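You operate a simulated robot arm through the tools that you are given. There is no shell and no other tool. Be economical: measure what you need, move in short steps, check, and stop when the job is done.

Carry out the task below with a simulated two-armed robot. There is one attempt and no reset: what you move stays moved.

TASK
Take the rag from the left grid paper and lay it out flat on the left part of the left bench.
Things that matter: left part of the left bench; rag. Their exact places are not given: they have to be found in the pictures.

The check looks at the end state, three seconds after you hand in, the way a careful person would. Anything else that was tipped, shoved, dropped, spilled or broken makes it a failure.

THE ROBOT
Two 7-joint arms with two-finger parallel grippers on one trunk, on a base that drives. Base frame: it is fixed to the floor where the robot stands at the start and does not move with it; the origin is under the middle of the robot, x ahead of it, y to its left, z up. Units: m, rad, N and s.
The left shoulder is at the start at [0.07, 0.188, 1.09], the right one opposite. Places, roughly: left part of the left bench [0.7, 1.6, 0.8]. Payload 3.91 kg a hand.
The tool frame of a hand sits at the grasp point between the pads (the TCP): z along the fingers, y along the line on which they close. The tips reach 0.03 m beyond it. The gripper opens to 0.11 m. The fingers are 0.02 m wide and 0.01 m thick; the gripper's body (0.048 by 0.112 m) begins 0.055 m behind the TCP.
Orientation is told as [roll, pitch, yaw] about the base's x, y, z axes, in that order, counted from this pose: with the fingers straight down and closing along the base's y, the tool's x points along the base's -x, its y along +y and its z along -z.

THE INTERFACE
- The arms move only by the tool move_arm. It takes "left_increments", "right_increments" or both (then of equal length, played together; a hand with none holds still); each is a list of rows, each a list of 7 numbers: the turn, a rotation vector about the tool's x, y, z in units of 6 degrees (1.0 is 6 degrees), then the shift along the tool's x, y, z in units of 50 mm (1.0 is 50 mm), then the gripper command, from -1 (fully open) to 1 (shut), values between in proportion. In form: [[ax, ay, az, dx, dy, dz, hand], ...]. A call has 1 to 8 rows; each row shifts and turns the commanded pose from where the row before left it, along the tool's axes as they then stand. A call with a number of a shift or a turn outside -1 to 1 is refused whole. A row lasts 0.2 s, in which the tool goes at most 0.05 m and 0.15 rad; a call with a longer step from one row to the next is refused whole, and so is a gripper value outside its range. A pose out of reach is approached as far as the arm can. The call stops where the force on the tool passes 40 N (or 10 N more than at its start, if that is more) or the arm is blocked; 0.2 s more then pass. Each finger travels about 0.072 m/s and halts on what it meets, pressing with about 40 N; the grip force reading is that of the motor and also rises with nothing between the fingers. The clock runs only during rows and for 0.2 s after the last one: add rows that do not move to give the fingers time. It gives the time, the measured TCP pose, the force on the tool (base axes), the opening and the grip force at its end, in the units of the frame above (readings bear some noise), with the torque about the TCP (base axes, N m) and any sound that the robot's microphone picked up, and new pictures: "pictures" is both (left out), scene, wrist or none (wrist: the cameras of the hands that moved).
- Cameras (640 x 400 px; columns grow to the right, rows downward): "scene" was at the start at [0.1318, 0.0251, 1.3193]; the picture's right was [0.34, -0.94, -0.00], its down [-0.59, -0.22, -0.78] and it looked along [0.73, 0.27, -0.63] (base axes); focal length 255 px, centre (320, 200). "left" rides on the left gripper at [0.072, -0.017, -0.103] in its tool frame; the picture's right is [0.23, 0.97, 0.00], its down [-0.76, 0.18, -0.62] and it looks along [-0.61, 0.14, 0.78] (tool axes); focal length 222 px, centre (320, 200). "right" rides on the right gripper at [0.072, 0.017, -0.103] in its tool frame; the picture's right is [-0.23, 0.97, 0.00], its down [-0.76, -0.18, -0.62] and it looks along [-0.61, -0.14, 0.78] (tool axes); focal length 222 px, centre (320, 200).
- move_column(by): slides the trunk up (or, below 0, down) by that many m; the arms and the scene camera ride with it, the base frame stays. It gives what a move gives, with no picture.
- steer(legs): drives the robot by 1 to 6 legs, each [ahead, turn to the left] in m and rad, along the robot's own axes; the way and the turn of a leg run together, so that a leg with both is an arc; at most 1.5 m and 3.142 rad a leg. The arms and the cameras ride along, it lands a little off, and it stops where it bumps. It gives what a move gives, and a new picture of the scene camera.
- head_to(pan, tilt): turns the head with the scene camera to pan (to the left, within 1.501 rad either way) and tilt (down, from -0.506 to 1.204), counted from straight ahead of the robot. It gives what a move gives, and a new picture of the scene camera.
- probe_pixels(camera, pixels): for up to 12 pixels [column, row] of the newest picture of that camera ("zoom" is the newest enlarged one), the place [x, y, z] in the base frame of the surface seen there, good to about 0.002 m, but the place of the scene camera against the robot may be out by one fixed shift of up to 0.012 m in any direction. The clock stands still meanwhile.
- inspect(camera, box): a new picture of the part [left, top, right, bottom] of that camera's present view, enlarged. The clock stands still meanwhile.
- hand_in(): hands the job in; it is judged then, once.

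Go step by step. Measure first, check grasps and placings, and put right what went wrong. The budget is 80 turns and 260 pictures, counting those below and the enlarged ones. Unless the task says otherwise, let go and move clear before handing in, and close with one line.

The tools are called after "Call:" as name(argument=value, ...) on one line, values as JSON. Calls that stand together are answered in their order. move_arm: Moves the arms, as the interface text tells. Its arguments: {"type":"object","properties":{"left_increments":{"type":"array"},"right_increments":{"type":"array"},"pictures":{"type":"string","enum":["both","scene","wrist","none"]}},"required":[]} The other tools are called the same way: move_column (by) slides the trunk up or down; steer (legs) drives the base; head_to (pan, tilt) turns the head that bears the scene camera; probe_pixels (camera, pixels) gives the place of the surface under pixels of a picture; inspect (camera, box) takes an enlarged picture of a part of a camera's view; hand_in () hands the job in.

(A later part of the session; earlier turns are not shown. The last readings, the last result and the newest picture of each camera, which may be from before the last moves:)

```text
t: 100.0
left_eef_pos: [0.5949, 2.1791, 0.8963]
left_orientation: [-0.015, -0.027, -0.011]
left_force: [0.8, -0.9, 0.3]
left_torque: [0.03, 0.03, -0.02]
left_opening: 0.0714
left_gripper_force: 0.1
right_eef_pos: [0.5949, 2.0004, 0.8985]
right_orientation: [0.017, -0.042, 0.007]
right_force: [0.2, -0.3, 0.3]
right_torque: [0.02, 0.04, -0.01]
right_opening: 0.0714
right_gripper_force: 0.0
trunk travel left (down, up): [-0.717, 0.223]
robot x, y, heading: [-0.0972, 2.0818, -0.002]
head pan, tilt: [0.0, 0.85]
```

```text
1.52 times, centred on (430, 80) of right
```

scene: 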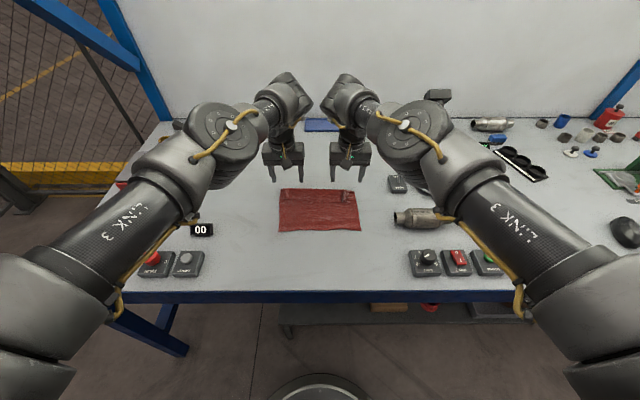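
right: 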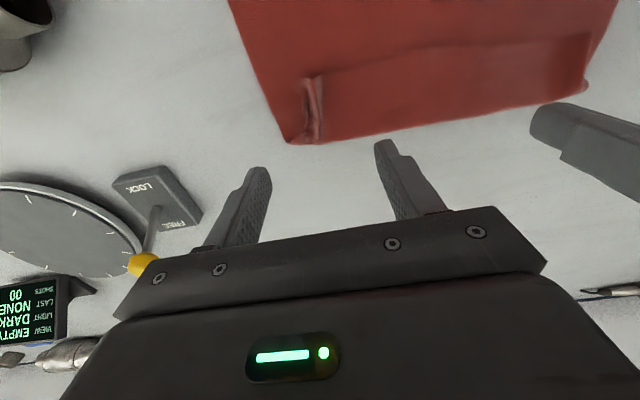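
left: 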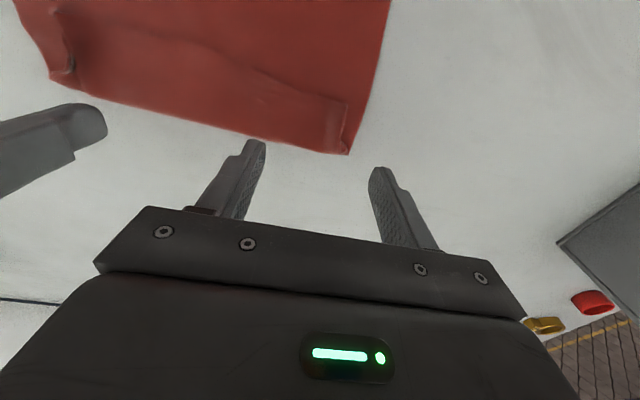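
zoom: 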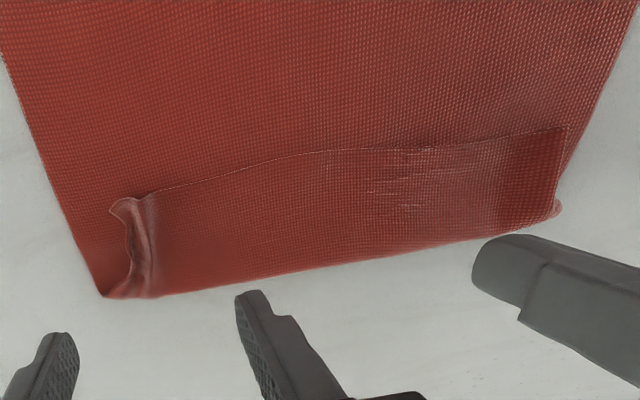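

Flap: crease at x≈0.615, free edge at ≈0.565, with a standing ridge at the right corner (0.57, 2.005, top 0.827). Plan: pin the body with the left hand while the right hand pulls that corner forward, then mirror. First raise the hands, lower the trunk and move in.

Call:
move_arm(left_increments=[[0, 0.1, 0, 0, 0, -0.6, 0], [0, 0.1, 0, 0, 0, -0.6, 0.6], [0, 0.05, 0, 0, 0, -0.6, 1], [0, 0, 0, 0, 0, 0, 1], [0, 0, 0, 0, 0, 0, 1]], right_increments=[[0, 0.1, 0, 0, 0, -0.6, 0], [0, 0.15, 0, 0, 0, -0.6, 0.4], [0, 0.15, 0, 0, 0, -0.6, 0.4], [0, 0, 0, 0, 0, 0, 0.4], [0, 0, 0, 0, 0, 0, 0.4]], pictures="none")

Call:
move_column(by=-0.06)

Call:
steer(legs=[[0.065, 0]])

```text
t: 101.2
left_eef_pos: [0.5931, 2.181, 0.9875]
left_orientation: [-0.014, -0.002, -0.011]
left_force: [-0.1, 0.4, -0.5]
left_torque: [0.01, 0.01, -0.02]
left_opening: 0.0
left_gripper_force: 37.5
right_eef_pos: [0.591, 1.999, 0.987]
right_orientation: [0.017, 0.002, 0.008]
right_force: [-0.1, -0.6, -0.1]
right_torque: [-0.01, 0.01, -0.02]
right_opening: 0.0332
right_gripper_force: 0.1
trunk travel left (down, up): [-0.717, 0.223]
robot x, y, heading: [-0.0896, 2.0838, -0.007]
head pan, tilt: [0.0, 0.85]
```

```text
t: 102.2
left_eef_pos: [0.5932, 2.1799, 0.9279]
left_orientation: [-0.016, -0.002, -0.011]
left_force: [0.5, -0.3, -0.8]
left_torque: [0.01, 0.03, 0.01]
left_opening: 0.0
left_gripper_force: 38.2
right_eef_pos: [0.5904, 1.9979, 0.9275]
right_orientation: [0.015, 0.002, 0.008]
right_force: [0.5, -0.4, -0.2]
right_torque: [0.0, 0.02, -0.01]
right_opening: 0.0329
right_gripper_force: 0.1
trunk travel left (down, up): [-0.657, 0.283]
robot x, y, heading: [-0.0907, 2.0843, -0.003]
head pan, tilt: [0.0, 0.85]
```

```text
t: 103.2
left_eef_pos: [0.6543, 2.1776, 0.9361]
left_orientation: [-0.017, -0.008, -0.013]
left_force: [0.8, 0.3, -0.6]
left_torque: [0.01, 0.03, 0.02]
left_opening: 0.0
left_gripper_force: 37.2
right_eef_pos: [0.6533, 2.0003, 0.9342]
right_orientation: [0.016, -0.006, 0.007]
right_force: [-0.1, 0.2, -0.3]
right_torque: [-0.03, 0.02, -0.03]
right_opening: 0.033
right_gripper_force: 0.1
trunk travel left (down, up): [-0.657, 0.283]
robot x, y, heading: [-0.0233, 2.0844, -0.013]
head pan, tilt: [0.0, 0.85]
```

scene: 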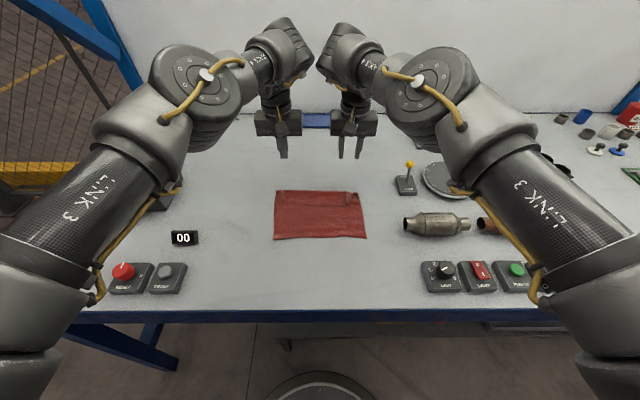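

Call:
move_arm(left_increments=[[0, 0, 0, 0.57, -0.24, 0.3, 1], [0, 0, 0, 0.57, -0.24, 0.3, 1], [0, 0, 0, 0.57, -0.24, 0.3, 1], [0, 0, 0, 0.57, -0.24, 0.3, 1], [0, 0, 0, 0, 0, 0, 1]], right_increments=[[0, 0, 0, 0.425, 0.03, 0.3, 0.4], [0, 0, 0, 0.425, 0.03, 0.3, 0.4], [0, 0, 0, 0.425, 0.03, 0.3, 0.4], [0, 0, 0, 0.425, 0.03, 0.3, 0.4], [0, 0, 0, 0, 0, 0, 0.4]])

```text
t: 104.3
left_eef_pos: [0.5408, 2.1317, 0.876]
left_orientation: [-0.016, -0.008, -0.015]
left_force: [0.3, -0.7, 0.1]
left_torque: [-0.01, -0.01, -0.03]
left_opening: 0.0
left_gripper_force: 37.5
right_eef_pos: [0.5686, 2.0059, 0.8745]
right_orientation: [0.016, -0.008, 0.005]
right_force: [-0.1, -0.8, -0.4]
right_torque: [-0.03, 0.02, -0.01]
right_opening: 0.0329
right_gripper_force: 0.1
trunk travel left (down, up): [-0.657, 0.283]
robot x, y, heading: [-0.0231, 2.0798, -0.004]
head pan, tilt: [0.0, 0.85]
```

scene: 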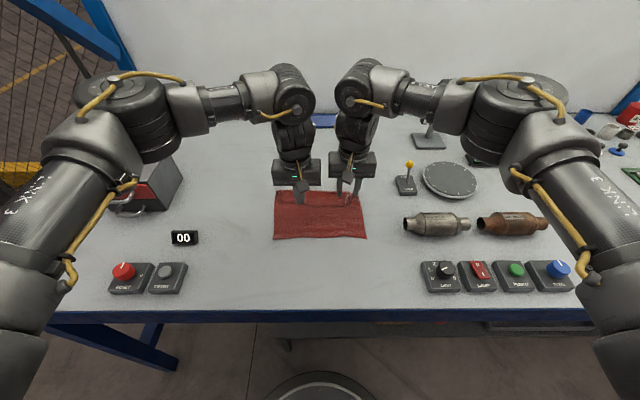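
right: 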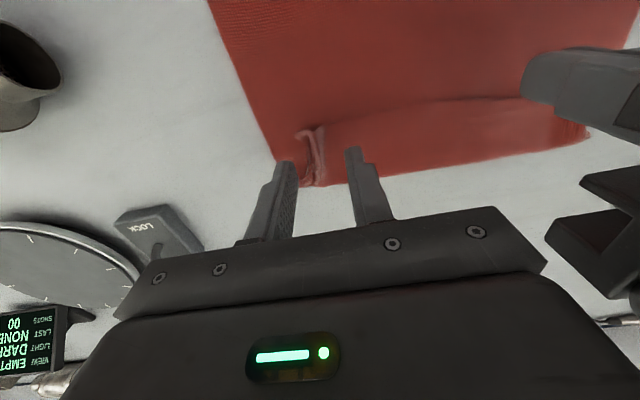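
left: 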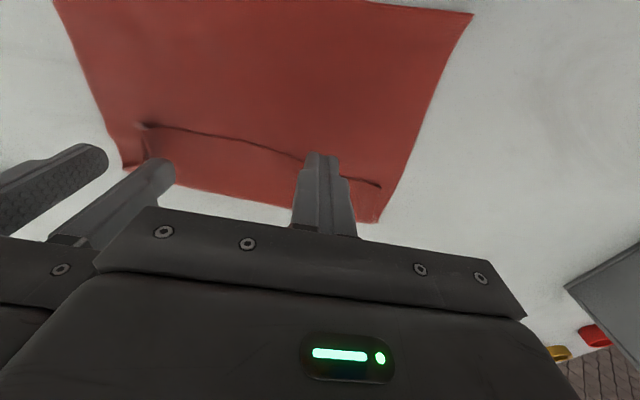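

Call:
probe_pixels(camera="right", pixels=[[308, 132], [312, 150], [318, 175], [300, 134], [340, 120], [400, 112], [310, 185], [360, 178]])

Call:
probe_pixels(camera="left", pixels=[[380, 184], [290, 155], [200, 132], [150, 125], [372, 218], [375, 195]])

Call:
inspect(camera="right", box=[240, 80, 440, 205])

```text
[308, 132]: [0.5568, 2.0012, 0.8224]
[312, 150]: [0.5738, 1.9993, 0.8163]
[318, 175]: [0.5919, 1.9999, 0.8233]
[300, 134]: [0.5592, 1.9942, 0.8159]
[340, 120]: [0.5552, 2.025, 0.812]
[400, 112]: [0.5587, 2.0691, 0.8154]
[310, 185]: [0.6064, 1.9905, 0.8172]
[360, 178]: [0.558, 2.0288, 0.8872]
```

```text
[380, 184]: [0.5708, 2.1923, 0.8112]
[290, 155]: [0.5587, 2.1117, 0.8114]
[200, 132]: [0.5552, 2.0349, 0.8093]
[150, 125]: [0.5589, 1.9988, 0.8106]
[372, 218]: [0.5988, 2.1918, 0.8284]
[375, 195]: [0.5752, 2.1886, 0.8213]
```

```text
3.20 times, centred on (340, 142) of right
```

zoom: 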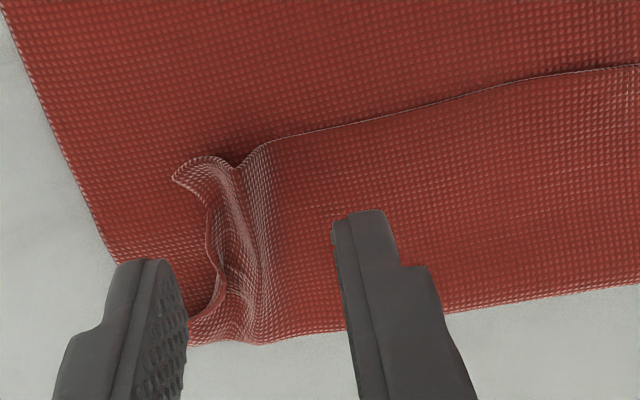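

Ridge stands at y≈2.00, x 0.556–0.595. Pinning with the left hand and closing the right on just the ridge (tips at ~0.815).

Call:
move_arm(left_increments=[[0, 0, 0, 0, 0, 0.3, 1], [0, 0, 0, 0, 0, 0.3, 1], [0, 0, 0, 0, 0, 0.13, 1], [0, 0, 0, 0, 0, 0, 1], [0, 0, 0, 0, 0, 0, 1], [0, 0, 0, 0, 0, 0, 1]], right_increments=[[0, 0, 0, -0.06, -0.1, 0.29, 0.4], [0, 0, 0, 0, 0, 0.29, 0.4], [0, 0, 0, 0, 0, 0, 0.4], [0, 0, 0, 0, 0, 0, 1], [0, 0, 0, 0, 0, 0, 1], [0, 0, 0, 0, 0, 0, 1]])

```text
t: 105.8
left_eef_pos: [0.5397, 2.1298, 0.8411]
left_orientation: [-0.016, -0.014, -0.015]
left_force: [6.6, 2.0, 31.9]
left_torque: [0.19, -0.09, -0.07]
left_opening: 0.0
left_gripper_force: 37.8
right_eef_pos: [0.5705, 2.0017, 0.8463]
right_orientation: [0.015, -0.008, 0.006]
right_force: [0.8, 1.1, 1.7]
right_torque: [0.02, 0.0, -0.03]
right_opening: 0.0029
right_gripper_force: 40.0
trunk travel left (down, up): [-0.657, 0.283]
robot x, y, heading: [-0.0247, 2.0827, -0.005]
head pan, tilt: [0.0, 0.85]
```

scene: 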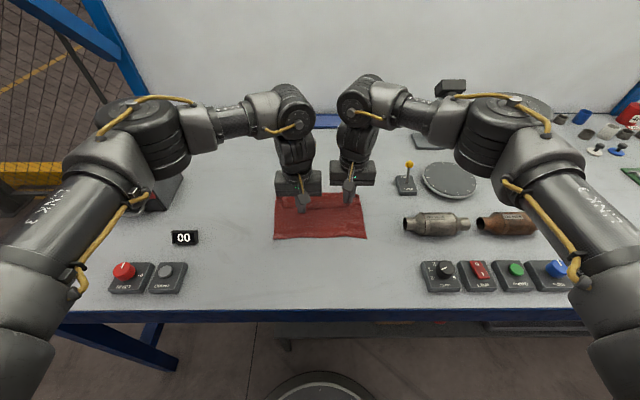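
right: 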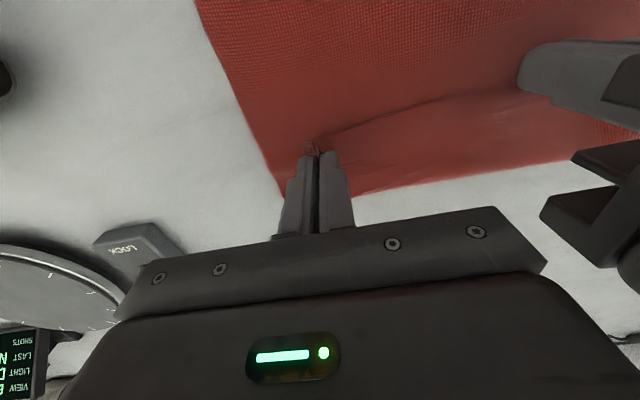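
left: 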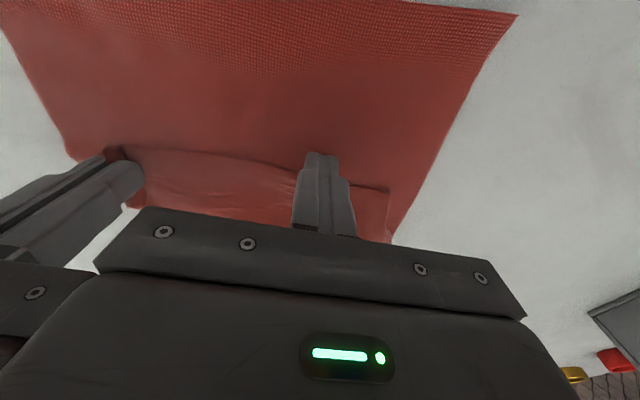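

Left pins with 32 N; right holds the ridge (2.9 mm). Lifting the right corner and carrying it forward.

Call:
move_arm(right_increments=[[0, 0, 0, 0, 0, -0.6, 1], [0, 0, 0, -0.5, 0, -0.3, 1], [0, 0, 0, -0.6, 0, 0, 1], [0, 0, 0, -0.5, 0, 0.3, 1], [0, 0, 0, -0.2, 0, 0.3, 1], [0, 0, 0, 0, 0, 0, 1]])

Call:
inspect(camera="left", box=[0, 0, 640, 400])

```text
t: 107.2
left_eef_pos: [0.5397, 2.1306, 0.8412]
left_orientation: [-0.016, -0.013, -0.015]
left_force: [3.7, -0.2, 37.9]
left_torque: [0.12, 0.0, 0.02]
left_opening: 0.0001
left_gripper_force: 37.4
right_eef_pos: [0.6593, 2.0025, 0.8635]
right_orientation: [0.017, -0.007, 0.007]
right_force: [-2.5, 2.6, -0.2]
right_torque: [0.02, 0.11, 0.04]
right_opening: 0.0028
right_gripper_force: 40.0
trunk travel left (down, up): [-0.657, 0.283]
robot x, y, heading: [-0.0293, 2.0822, -0.004]
head pan, tilt: [0.0, 0.85]
```

scene: 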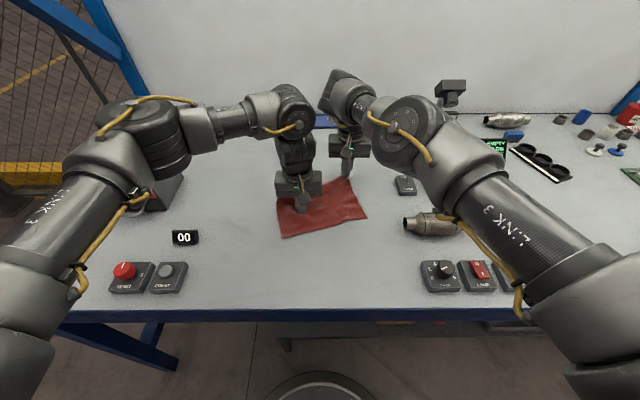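
right: 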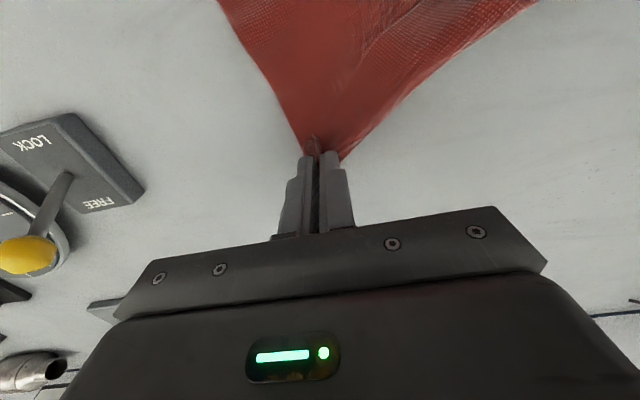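

```text
1.00 times, centred on (320, 200) of left
```

zoom: 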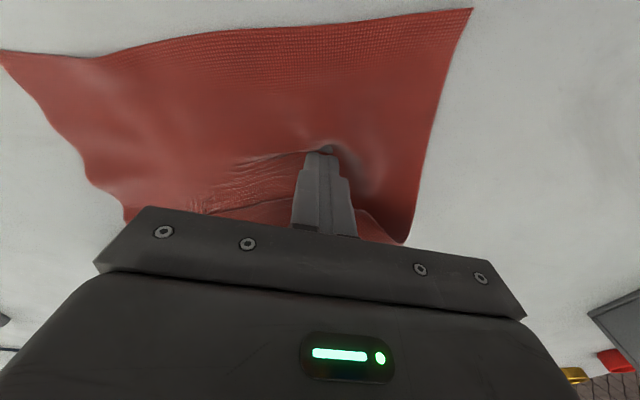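

The right corner is unfolded. Setting it down and releasing it.

Call:
move_arm(right_increments=[[0, 0, 0, -0.05, 0, 0.34, 1], [0, 0, 0, 0, 0, 0, 1], [0, 0, 0, 0, 0, 0, 0.3], [0, 0, 0, 0, 0, 0, 0.3], [0, 0, 0, 0, 0, -0.5, 0.3], [0, 0, 0, 0, 0, -0.5, 0.3], [0, 0, 0, 0, 0, 0, 0.3]])

Call:
inspect(camera="scene", box=[240, 160, 400, 260])

Call:
inspect(camera="left", box=[0, 0, 640, 400])

```text
t: 108.8
left_eef_pos: [0.5391, 2.1299, 0.8399]
left_orientation: [-0.015, -0.011, -0.012]
left_force: [2.0, 1.9, 36.2]
left_torque: [0.16, 0.1, -0.01]
left_opening: 0.0
left_gripper_force: 37.4
right_eef_pos: [0.6609, 2.0, 0.8973]
right_orientation: [0.017, -0.008, 0.007]
right_force: [0.7, 0.2, -0.5]
right_torque: [0.01, 0.0, 0.04]
right_opening: 0.0385
right_gripper_force: 0.0
trunk travel left (down, up): [-0.657, 0.283]
robot x, y, heading: [-0.0257, 2.0811, -0.002]
head pan, tilt: [0.0, 0.85]
```

scene: 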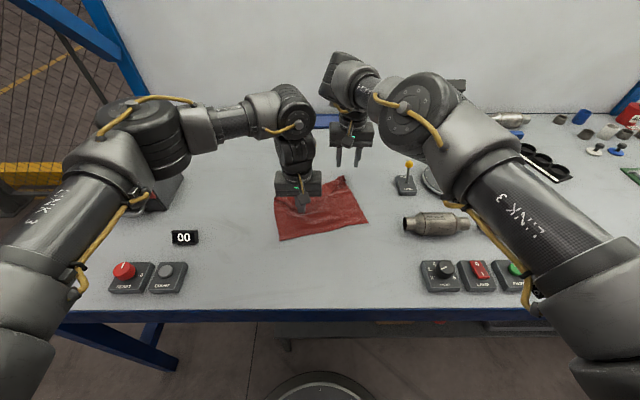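
right: 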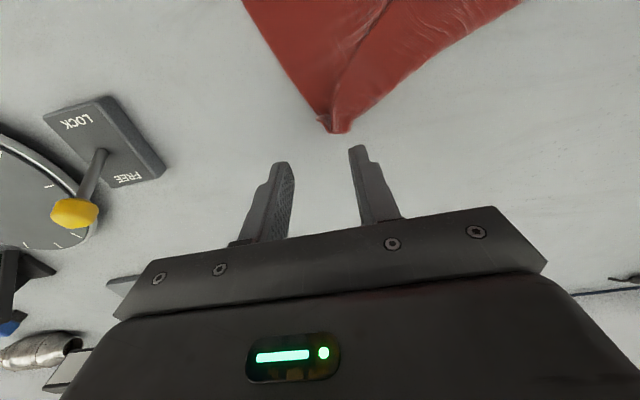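

```text
4.00 times, centred on (320, 210) of scene
```

zoom: 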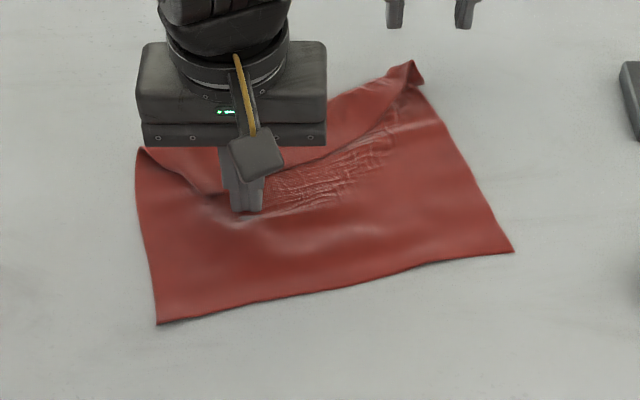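

```text
1.00 times, centred on (320, 200) of left
```

zoom: 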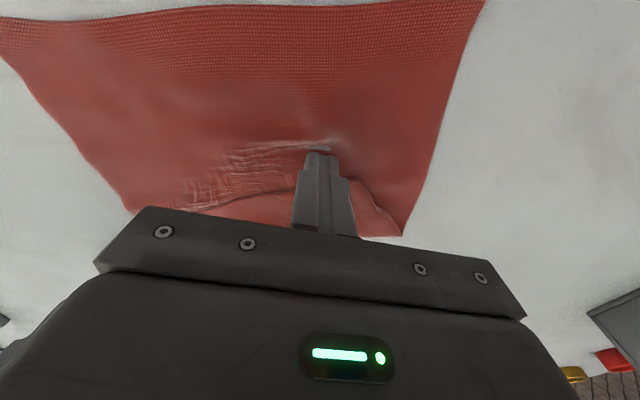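

Right corner is out. Now the right hand pins the body at about (0.54, 2.005), then I lift the left hand off.

Call:
move_arm(right_increments=[[0, 0, 0, 0.6, 0, 0, 1], [0, 0, 0, 0.6, 0, 0, 1], [0, 0, 0, 0.6, 0.05, 0.1, 1], [0, 0, 0, 0.6, 0.05, 0.2, 1], [0, 0, 0, 0, 0, 0.5, 1], [0, 0, 0, 0, 0, 0.34, 1], [0, 0, 0, 0, 0, 0, 1]], pictures="none")

Call:
move_arm(left_increments=[[0, 0, 0, 0, 0, -0.4, 1], [0, 0, 0, 0, 0.4, -0.6, 0.4], [0, 0, 0, -0.2, 0.6, -0.3, 0.4], [0, 0, 0, 0, 0, 0, 0.4]])

Call:
inspect(camera="left", box=[100, 20, 500, 270])

```text
t: 110.3
left_eef_pos: [0.5366, 2.128, 0.8409]
left_orientation: [-0.015, -0.012, -0.014]
left_force: [5.3, -0.5, 24.6]
left_torque: [0.11, -0.05, -0.03]
left_opening: 0.0
left_gripper_force: 38.1
right_eef_pos: [0.5435, 2.0065, 0.8405]
right_orientation: [0.018, -0.013, 0.006]
right_force: [0.9, -5.9, 34.6]
right_torque: [-0.3, 0.1, 0.03]
right_opening: 0.0
right_gripper_force: 37.5
trunk travel left (down, up): [-0.657, 0.283]
robot x, y, heading: [-0.027, 2.083, -0.003]
head pan, tilt: [0.0, 0.85]
```

```text
t: 110.7
left_eef_pos: [0.5371, 2.1302, 0.8412]
left_orientation: [-0.011, -0.001, -0.019]
left_force: [-0.5, 0.3, 1.2]
left_torque: [0.01, 0.03, -0.01]
left_opening: 0.0
left_gripper_force: 37.9
right_eef_pos: [0.5451, 2.0063, 0.8416]
right_orientation: [0.021, -0.013, 0.006]
right_force: [-3.5, -1.2, 24.8]
right_torque: [-0.18, 0.3, 0.0]
right_opening: 0.0
right_gripper_force: 37.8
trunk travel left (down, up): [-0.657, 0.283]
robot x, y, heading: [-0.0273, 2.0818, -0.004]
head pan, tilt: [0.0, 0.85]
stopped in row 1 (right hand): the force on the tool passed its limit (the readings are from after the stop); the commanded pose is now the measured one
```

scene: 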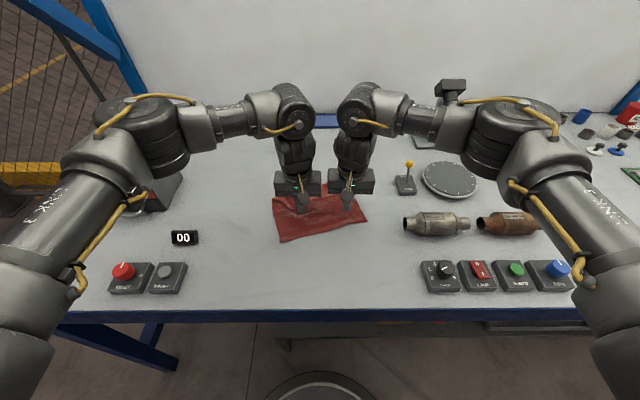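
left: 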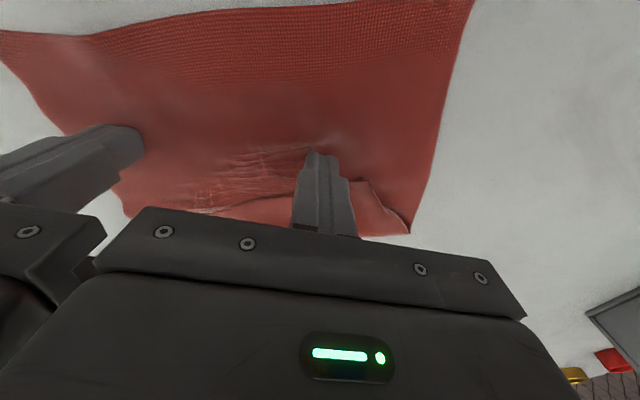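

```text
1.60 times, centred on (300, 145) of left
```

zoom: 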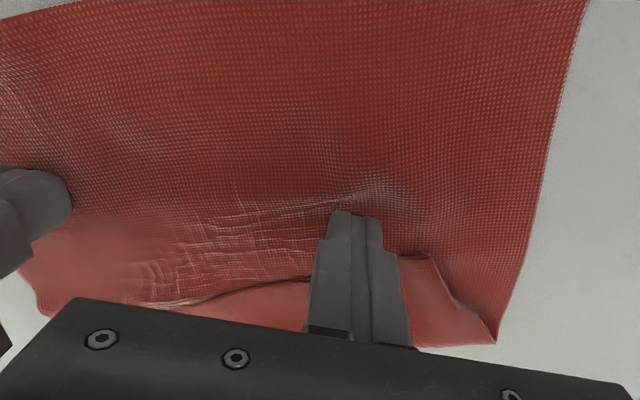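

Right-hand force sits near the limit after load shifted; it's pinning at 25 N now. Lifting the left hand again.

Call:
move_arm(left_increments=[[0, 0, 0, 0, 0, -0.4, 1], [0, 0, 0, 0, 0.4, -0.6, 0.4], [0, 0, 0, -0.2, 0.6, -0.3, 0.4], [0, 0, 0, 0, 0, 0, 0.4]])

Call:
inspect(camera="left", box=[100, 20, 500, 270])

```text
t: 111.7
left_eef_pos: [0.5475, 2.1814, 0.9096]
left_orientation: [-0.013, -0.002, -0.016]
left_force: [-0.4, 0.0, -0.4]
left_torque: [0.02, -0.01, 0.0]
left_opening: 0.033
left_gripper_force: 0.0
right_eef_pos: [0.5449, 2.0072, 0.8417]
right_orientation: [0.019, -0.012, 0.006]
right_force: [5.8, 0.9, 33.5]
right_torque: [-0.15, -0.06, 0.04]
right_opening: 0.0001
right_gripper_force: 38.3
trunk travel left (down, up): [-0.657, 0.283]
robot x, y, heading: [-0.0307, 2.0851, -0.003]
head pan, tilt: [0.0, 0.85]
```

scene: 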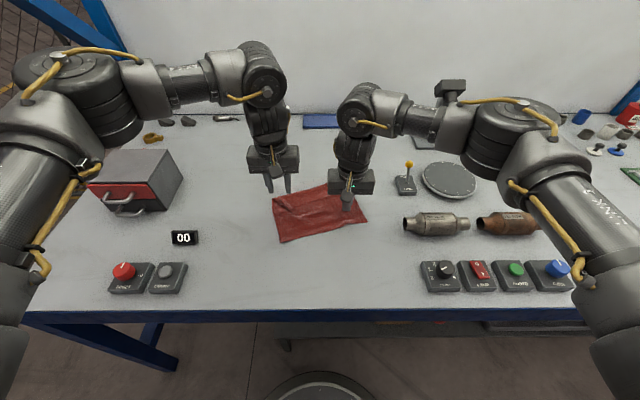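
left: 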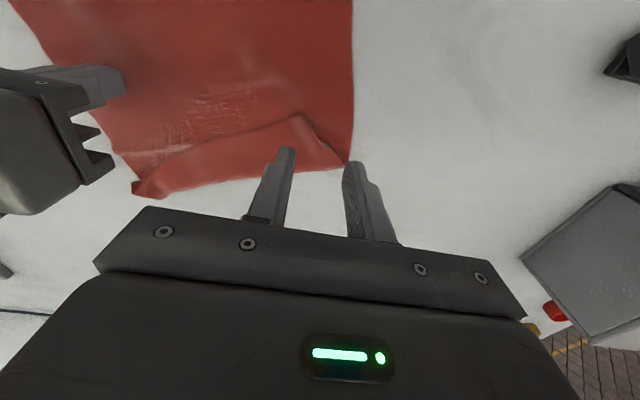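

```text
1.60 times, centred on (300, 145) of left
```

zoom: 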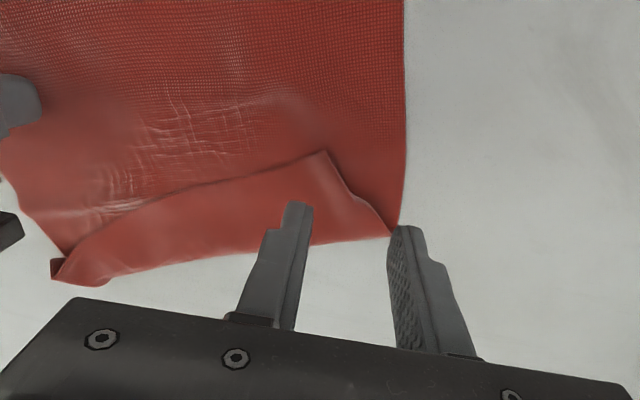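

The remaining flap is a triangle with its tip (the left corner) at about left-camera pixel (303,115). Measuring it.

Call:
probe_pixels(camera="left", pixels=[[303, 116], [295, 122], [310, 124], [280, 130], [345, 163], [250, 150], [320, 150], [300, 135], [140, 185], [200, 150], [303, 108]])

```text
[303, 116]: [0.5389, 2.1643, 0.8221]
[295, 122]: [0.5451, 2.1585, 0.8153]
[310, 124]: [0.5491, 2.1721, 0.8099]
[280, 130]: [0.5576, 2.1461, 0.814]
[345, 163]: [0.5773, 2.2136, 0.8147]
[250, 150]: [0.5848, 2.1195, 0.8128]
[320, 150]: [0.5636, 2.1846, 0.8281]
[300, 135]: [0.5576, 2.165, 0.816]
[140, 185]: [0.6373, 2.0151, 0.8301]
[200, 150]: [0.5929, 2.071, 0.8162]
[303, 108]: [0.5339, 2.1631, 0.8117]
```

Gripping the triangle near its tip at (0.556, 2.172).

Call:
move_arm(left_increments=[[0, 0, 0, -0.057, -0.057, 0.43, 0.4], [0, 0, 0, -0.057, -0.057, 0.43, 0.4], [0, 0, 0, -0.057, -0.057, 0.42, 0.4], [0, 0, 0, 0, 0, 0, 0.4], [0, 0, 0, 0, 0, 0, 1], [0, 0, 0, 0, 0, 0, 1], [0, 0, 0, 0, 0, 0, 1]], pictures="wrist")

Call:
move_arm(left_increments=[[0, 0, 0, 0, 0, -0.4, 1], [0, 0, 0, 0, 0, -0.2, 1], [0, 0, 0, 0, 0, 0, 1]])

```text
t: 113.3
left_eef_pos: [0.5555, 2.1701, 0.844]
left_orientation: [-0.012, -0.002, -0.018]
left_force: [0.7, -0.4, 1.0]
left_torque: [0.0, -0.02, 0.01]
left_opening: 0.0025
left_gripper_force: 40.9
right_eef_pos: [0.544, 2.0085, 0.8417]
right_orientation: [0.018, -0.013, 0.004]
right_force: [6.1, 1.1, 35.9]
right_torque: [-0.14, -0.04, 0.0]
right_opening: 0.0
right_gripper_force: 37.9
trunk travel left (down, up): [-0.657, 0.283]
robot x, y, heading: [-0.0296, 2.0815, -0.003]
head pan, tilt: [0.0, 0.85]
```

left: 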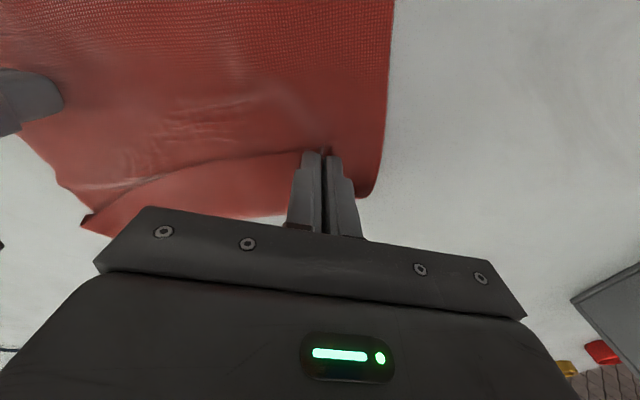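

```text
t: 114.1
left_eef_pos: [0.5567, 2.1729, 0.8749]
left_orientation: [-0.013, -0.003, -0.015]
left_force: [-0.6, 0.6, -0.3]
left_torque: [-0.01, 0.01, 0.05]
left_opening: 0.0022
left_gripper_force: 39.7
right_eef_pos: [0.5461, 2.007, 0.8412]
right_orientation: [0.016, -0.01, 0.006]
right_force: [5.5, 1.1, 35.5]
right_torque: [-0.13, 0.01, 0.0]
right_opening: 0.0
right_gripper_force: 38.2
trunk travel left (down, up): [-0.657, 0.283]
robot x, y, heading: [-0.0236, 2.0824, -0.003]
head pan, tilt: [0.0, 0.85]
```

scene: 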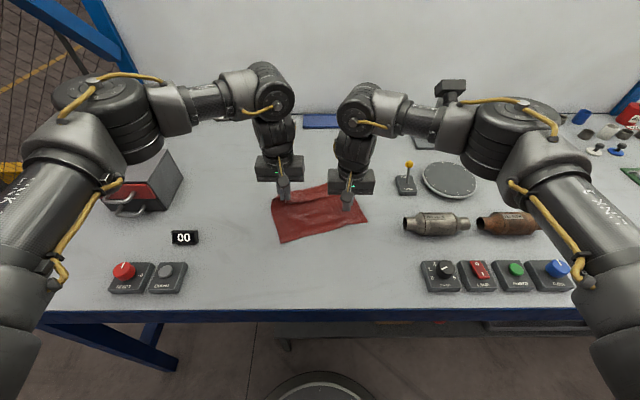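
left: 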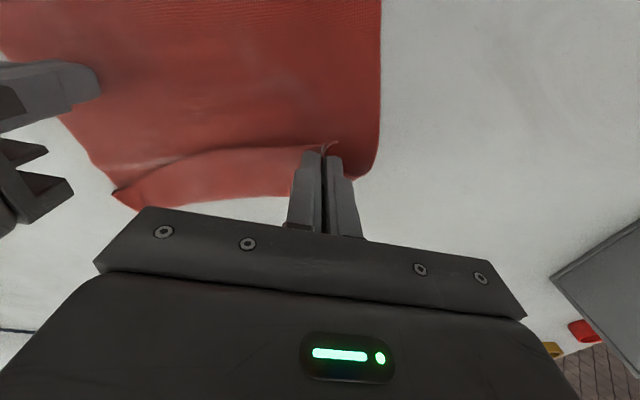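

Left corner is in grip. Carrying it forward and slightly left, then down.

Call:
move_arm(left_increments=[[0, 0, 0, -0.5, 0.1, -0.2, 1], [0, 0, 0, -0.6, 0.15, 0, 1], [0, 0, 0, -0.5, 0.15, 0.2, 1], [0, 0, 0, -0.15, 0.05, 0.35, 1], [0, 0, 0, 0, 0, 0, 1]])

Call:
inspect(camera="scene", box=[240, 160, 400, 260])

```text
t: 115.3
left_eef_pos: [0.6447, 2.1935, 0.8574]
left_orientation: [-0.013, -0.002, -0.016]
left_force: [0.2, 0.7, -0.5]
left_torque: [0.02, 0.04, -0.01]
left_opening: 0.0022
left_gripper_force: 39.8
right_eef_pos: [0.5449, 2.0075, 0.8421]
right_orientation: [0.017, -0.013, 0.004]
right_force: [6.2, 2.6, 35.8]
right_torque: [-0.11, -0.05, -0.01]
right_opening: 0.0
right_gripper_force: 37.2
trunk travel left (down, up): [-0.657, 0.283]
robot x, y, heading: [-0.0254, 2.0843, -0.003]
head pan, tilt: [0.0, 0.85]
```

scene: 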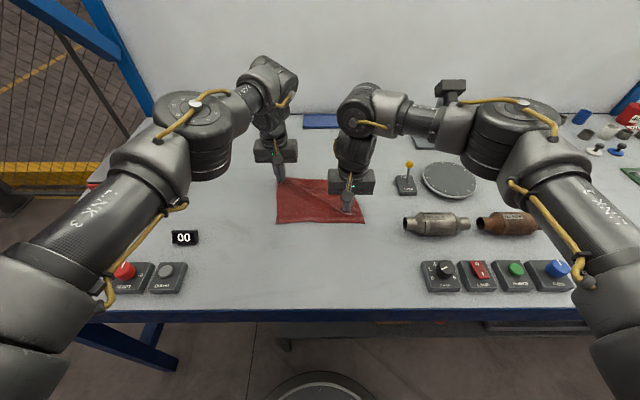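
left: 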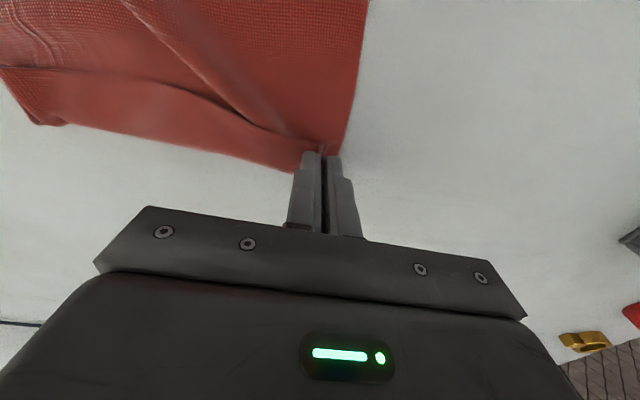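

```text
4.00 times, centred on (320, 210) of scene
```

zoom: 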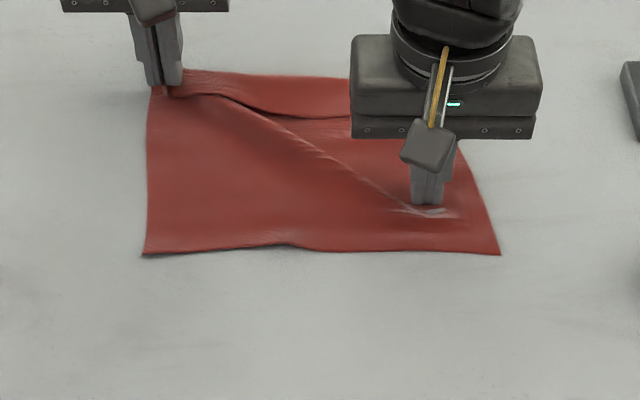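

Now nearly square. Setting the left corner down, releasing, then lifting both hands clear for a look.

Call:
move_arm(left_increments=[[0, 0, 0, -0.1, 0, 0.25, 1], [0, 0, 0, 0, 0, 0, 1], [0, 0, 0, 0, 0, 0, 0.3], [0, 0, 0, 0, 0, 0, 0.3], [0, 0, 0, 0, 0, -0.5, 0.3], [0, 0, 0, 0, 0, -0.7, 0.3], [0, 0, 0, 0, 0, -0.7, 0.3]], pictures="none")

Call:
move_arm(right_increments=[[0, 0, 0, 0, 0, -0.5, 1], [0, 0, 0, 0, -0.5, -0.8, 1], [0, 0, 0, 0, -0.8, -0.6, 1], [0, 0, 0, 0, -0.8, 0, 1], [0, 0, 0, 0, 0, 0, 1]])

Call:
inspect(camera="scene", box=[240, 160, 400, 260])

Call:
inspect(camera="left", box=[0, 0, 640, 400])

```text
t: 116.9
left_eef_pos: [0.6478, 2.195, 0.9404]
left_orientation: [-0.013, -0.002, -0.018]
left_force: [0.8, -0.1, 0.4]
left_torque: [0.02, -0.01, -0.02]
left_opening: 0.0386
left_gripper_force: 0.0
right_eef_pos: [0.5441, 2.0066, 0.8406]
right_orientation: [0.016, -0.013, 0.006]
right_force: [4.3, 2.5, 35.6]
right_torque: [-0.1, 0.01, -0.03]
right_opening: 0.0
right_gripper_force: 37.8
trunk travel left (down, up): [-0.657, 0.283]
robot x, y, heading: [-0.0241, 2.0829, -0.007]
head pan, tilt: [0.0, 0.85]
```

```text
t: 118.1
left_eef_pos: [0.6508, 2.1958, 0.9376]
left_orientation: [-0.012, 0.001, -0.016]
left_force: [0.1, 0.0, 0.0]
left_torque: [0.01, -0.03, -0.02]
left_opening: 0.0383
left_gripper_force: 0.0
right_eef_pos: [0.5461, 1.8991, 0.9324]
right_orientation: [0.014, -0.007, 0.006]
right_force: [0.0, 0.2, -1.1]
right_torque: [-0.01, -0.01, 0.03]
right_opening: 0.0
right_gripper_force: 37.3
trunk travel left (down, up): [-0.657, 0.283]
robot x, y, heading: [-0.0233, 2.0823, -0.001]
head pan, tilt: [0.0, 0.85]
```

scene: 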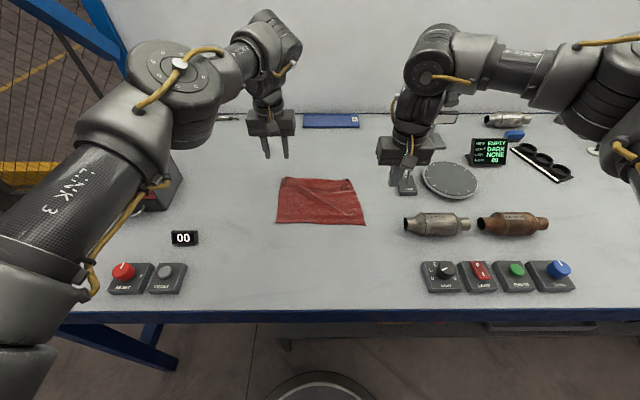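
right: 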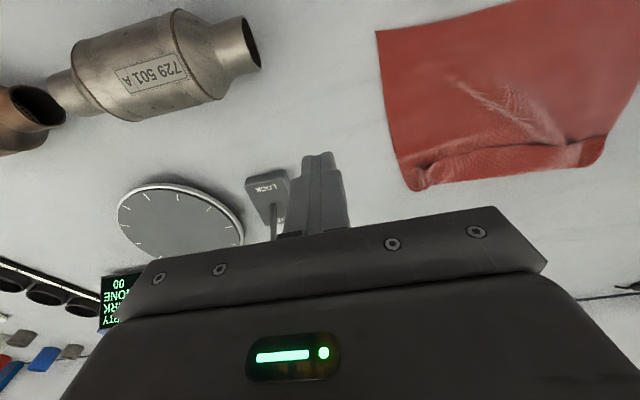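

```text
4.00 times, centred on (320, 210) of scene
```

zoom: 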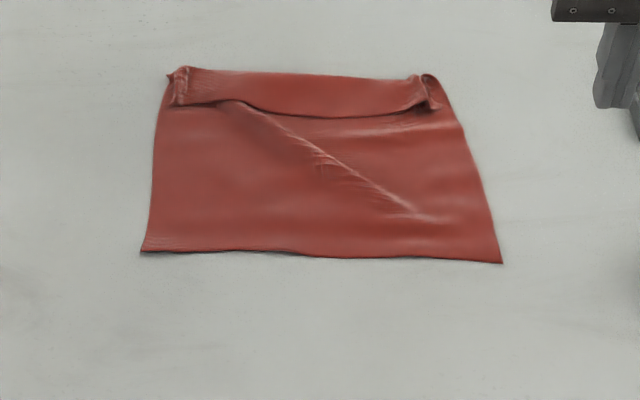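

```text
1.00 times, centred on (320, 200) of left
```

zoom: 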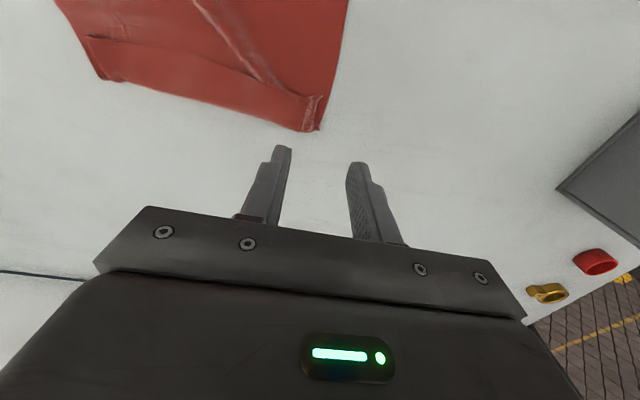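

A 3 cm strip is still folded back. A grip that closes along x would let the strip hang straight down from the fingers and lay over cleanly, so I'll yaw both hands by 90° (cameras outward).

Call:
move_arm(left_increments=[[0, 0, 1, 0, 0.1, -0.1, 0.2], [0, 0, 1, 0, 0.1, -0.1, 0.2], [0, 0, 1, 0, 0, 0, 0.2], [0, 0, 1, 0, 0, 0, 0.2], [0, 0, 1, 0, 0, 0, 0.2], [0, 0, 1, 0, 0, 0, 0.2], [0, 0, 1, 0, 0, 0, 0.2], [0, 0, 1, 0, 0, 0, 0.2]], right_increments=[[0, 0, -1, 0, 0, -0.1, 0.2], [0, 0, -1, 0, 0, -0.1, 0.2], [0, 0, -1, 0, 0, 0, 0.2], [0, 0, -1, 0, 0, 0, 0.2], [0, 0, -1, 0, 0, 0, 0.2], [0, 0, -1, 0, 0, 0, 0.2], [0, 0, -1, 0, 0, 0, 0.2], [0, 0, -1, 0, 0, 0, 0.2]], pictures="none")

Call:
move_arm(left_increments=[[0, 0, 1, 0, 0, 0, 0.2], [0, 0, 1, 0, 0, 0, 0.2], [0, 0, 1, 0, 0, 0, 0.2], [0, 0, 1, 0, 0, 0, 0.2], [0, 0, 1, 0, 0, 0, 0.2], [0, 0, 1, 0, 0, 0, 0.2], [0, 0, 0.8, 0, 0, 0, 0.2], [0, 0, 0, 0, 0, 0, 0.2]], right_increments=[[0, 0, -1, 0, 0, 0, 0.2], [0, 0, -1, 0, 0, 0, 0.2], [0, 0, -1, 0, 0, 0, 0.2], [0, 0, -1, 0, 0, 0, 0.2], [0, 0, -1, 0, 0, 0, 0.2], [0, 0, -1, 0, 0, 0, 0.2], [0, 0, -0.9, 0, 0, 0, 0.2], [0, 0, 0, 0, 0, 0, 0.2]])

```text
t: 119.9
left_eef_pos: [0.6517, 2.2041, 0.9473]
left_orientation: [-0.009, -0.008, -0.854]
left_force: [0.9, 0.4, 0.4]
left_torque: [0.02, 0.02, 0.0]
left_opening: 0.0441
left_gripper_force: 0.1
right_eef_pos: [0.5464, 1.8989, 0.9416]
right_orientation: [0.005, -0.019, 0.846]
right_force: [-0.7, -0.2, -0.1]
right_torque: [0.0, -0.01, -0.02]
right_opening: 0.0438
right_gripper_force: 0.0
trunk travel left (down, up): [-0.657, 0.283]
robot x, y, heading: [-0.0247, 2.082, -0.009]
head pan, tilt: [0.0, 0.85]
```

```text
t: 121.7
left_eef_pos: [0.6521, 2.2042, 0.9466]
left_orientation: [0.0, -0.013, -1.568]
left_force: [0.1, -0.3, 0.2]
left_torque: [0.0, 0.0, -0.01]
left_opening: 0.0438
left_gripper_force: 0.0
right_eef_pos: [0.5462, 1.899, 0.9409]
right_orientation: [-0.007, -0.018, 1.567]
right_force: [0.1, -0.2, -0.6]
right_torque: [0.04, 0.0, 0.01]
right_opening: 0.0441
right_gripper_force: 0.0
trunk travel left (down, up): [-0.657, 0.283]
robot x, y, heading: [-0.0229, 2.081, -0.007]
head pan, tilt: [0.0, 0.85]
```

scene: 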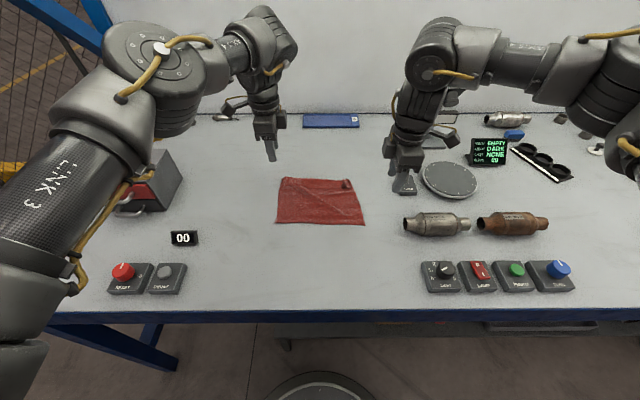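
right: 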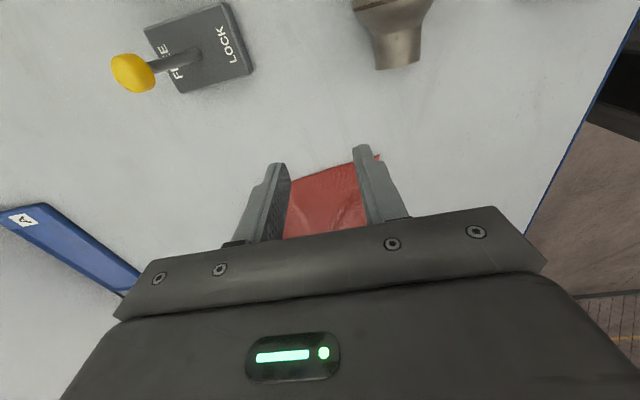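
left: 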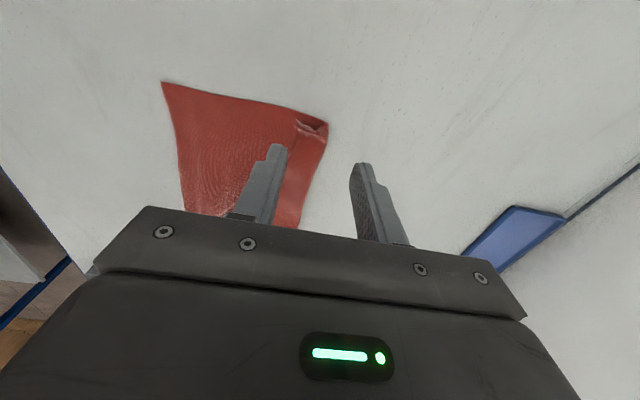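

Both hands are turned. Measuring the strip precisely.

Call:
inspect(camera="scene", box=[260, 165, 380, 240])

Call:
probe_pixels(camera="left", pixels=[[326, 125], [300, 122], [312, 132], [165, 86], [305, 200], [285, 180], [296, 170], [310, 170], [250, 120]])

```text
5.33 times, centred on (320, 202) of scene
```

zoom: 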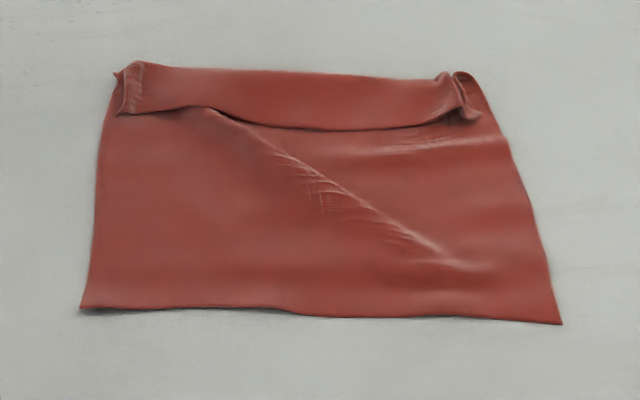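

```text
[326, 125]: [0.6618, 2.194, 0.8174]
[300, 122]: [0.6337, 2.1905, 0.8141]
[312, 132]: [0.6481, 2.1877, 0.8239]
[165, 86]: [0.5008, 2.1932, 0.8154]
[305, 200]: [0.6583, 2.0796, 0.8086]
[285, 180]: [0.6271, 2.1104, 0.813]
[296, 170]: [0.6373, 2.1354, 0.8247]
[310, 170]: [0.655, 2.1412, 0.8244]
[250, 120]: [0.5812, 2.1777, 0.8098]
```

Call:
probe_pixels(camera="zoom", pixels=[[120, 108], [165, 108], [210, 105], [250, 115], [300, 128], [360, 130], [420, 124], [470, 118], [300, 78], [420, 82], [180, 72], [300, 140]])

```text
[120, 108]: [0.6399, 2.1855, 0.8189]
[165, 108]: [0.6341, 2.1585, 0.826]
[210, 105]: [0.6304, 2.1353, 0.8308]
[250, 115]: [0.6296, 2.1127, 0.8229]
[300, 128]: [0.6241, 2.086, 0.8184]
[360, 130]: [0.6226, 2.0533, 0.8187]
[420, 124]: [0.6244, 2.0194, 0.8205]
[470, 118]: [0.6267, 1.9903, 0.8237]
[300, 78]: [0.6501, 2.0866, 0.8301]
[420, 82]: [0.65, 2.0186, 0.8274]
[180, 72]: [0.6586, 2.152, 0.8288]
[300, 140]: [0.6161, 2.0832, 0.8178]
```

The cleanest fix is to regrasp the flat near edge (x≈0.50) with this x-closing grip, let the rag hang straight, and lay it again without a forced roll at the fingers. Backing up and moving the hands over the near edge.

Call:
steer(legs=[[-0.08, 0]])

Call:
move_arm(left_increments=[[0, 0, 0, -0.21, -0.43, 0.3, 0.4], [0, 0, 0, -0.21, -0.43, 0.4, 0.4], [0, 0, 0, -0.21, -0.43, 0.4, 0.4], [0, 0, 0, 0, 0, 0, 0.4]], right_increments=[[0, 0, 0, -0.66, -0.25, 0.2, 0.4], [0, 0, 0, -0.66, -0.25, 0.4, 0.4], [0, 0, 0, -0.66, -0.25, 0.4, 0.4], [0, 0, 0, 0, 0, 0, 0.4]])

Call:
probe_pixels(camera="scene", pixels=[[283, 212], [300, 213], [318, 213], [340, 214], [360, 214]])

```text
t: 122.7
left_eef_pos: [0.5757, 2.2036, 0.9443]
left_orientation: [-0.003, -0.012, -1.568]
left_force: [0.6, 0.0, -0.4]
left_torque: [0.0, 0.04, 0.02]
left_opening: 0.0442
left_gripper_force: 0.0
right_eef_pos: [0.4694, 1.8992, 0.9391]
right_orientation: [-0.003, -0.017, 1.562]
right_force: [0.2, -0.1, -0.6]
right_torque: [-0.02, 0.02, -0.01]
right_opening: 0.0441
right_gripper_force: 0.1
trunk travel left (down, up): [-0.657, 0.283]
robot x, y, heading: [-0.1037, 2.0823, -0.006]
head pan, tilt: [0.0, 0.85]
```

scene: 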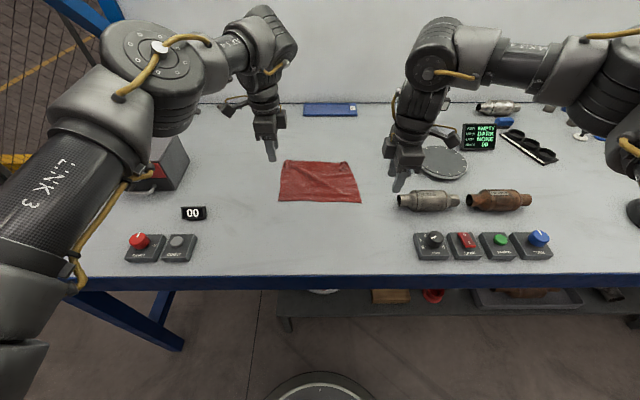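

```text
t: 123.7
left_eef_pos: [0.5083, 2.1693, 0.8924]
left_orientation: [-0.001, -0.011, -1.569]
left_force: [-0.2, -0.6, -0.4]
left_torque: [-0.01, -0.03, -0.04]
left_opening: 0.033
left_gripper_force: 0.0
right_eef_pos: [0.5044, 1.9988, 0.8934]
right_orientation: [-0.009, -0.02, 1.562]
right_force: [0.8, 0.7, -1.4]
right_torque: [0.03, -0.02, 0.02]
right_opening: 0.033
right_gripper_force: 0.0
trunk travel left (down, up): [-0.657, 0.283]
robot x, y, heading: [-0.1043, 2.0811, -0.003]
head pan, tilt: [0.0, 0.85]
```

scene: 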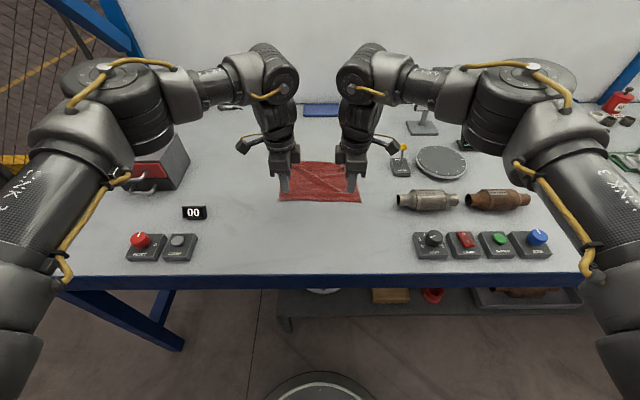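
right: 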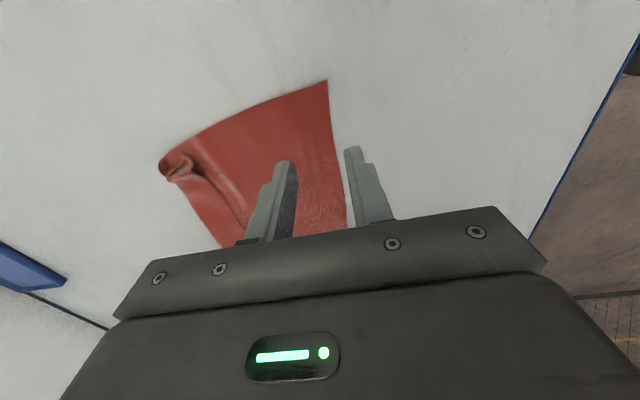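
left: 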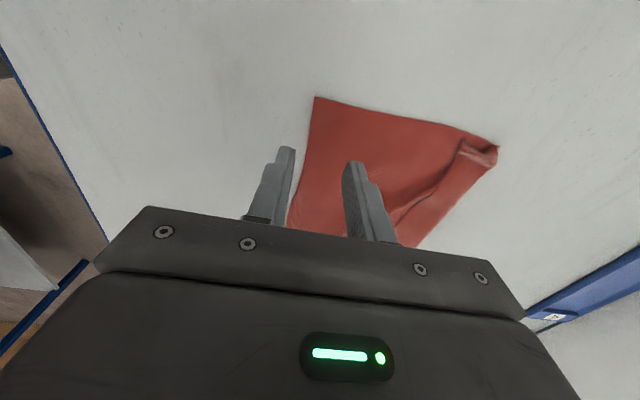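

```text
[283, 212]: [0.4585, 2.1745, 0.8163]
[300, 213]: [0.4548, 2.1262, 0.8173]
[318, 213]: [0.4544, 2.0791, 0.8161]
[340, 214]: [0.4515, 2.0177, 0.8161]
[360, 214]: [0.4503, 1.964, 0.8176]
```

The near edge passes between the fingers of both hands. Quick check of its exact x.

Call:
probe_pixels(camera="right", pixels=[[326, 85], [335, 140], [340, 180], [345, 215], [300, 120]])

Call:
probe_pixels(camera="left", pixels=[[315, 100], [307, 140], [300, 180], [290, 222], [340, 130]])

```text
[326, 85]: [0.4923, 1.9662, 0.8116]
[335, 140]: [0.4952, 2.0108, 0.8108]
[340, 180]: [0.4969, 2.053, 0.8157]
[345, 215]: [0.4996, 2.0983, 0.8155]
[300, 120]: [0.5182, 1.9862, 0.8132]
```

```text
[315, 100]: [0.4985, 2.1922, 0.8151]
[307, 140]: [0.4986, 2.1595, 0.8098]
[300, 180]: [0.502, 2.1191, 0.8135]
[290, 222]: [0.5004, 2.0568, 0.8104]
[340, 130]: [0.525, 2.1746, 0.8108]
```

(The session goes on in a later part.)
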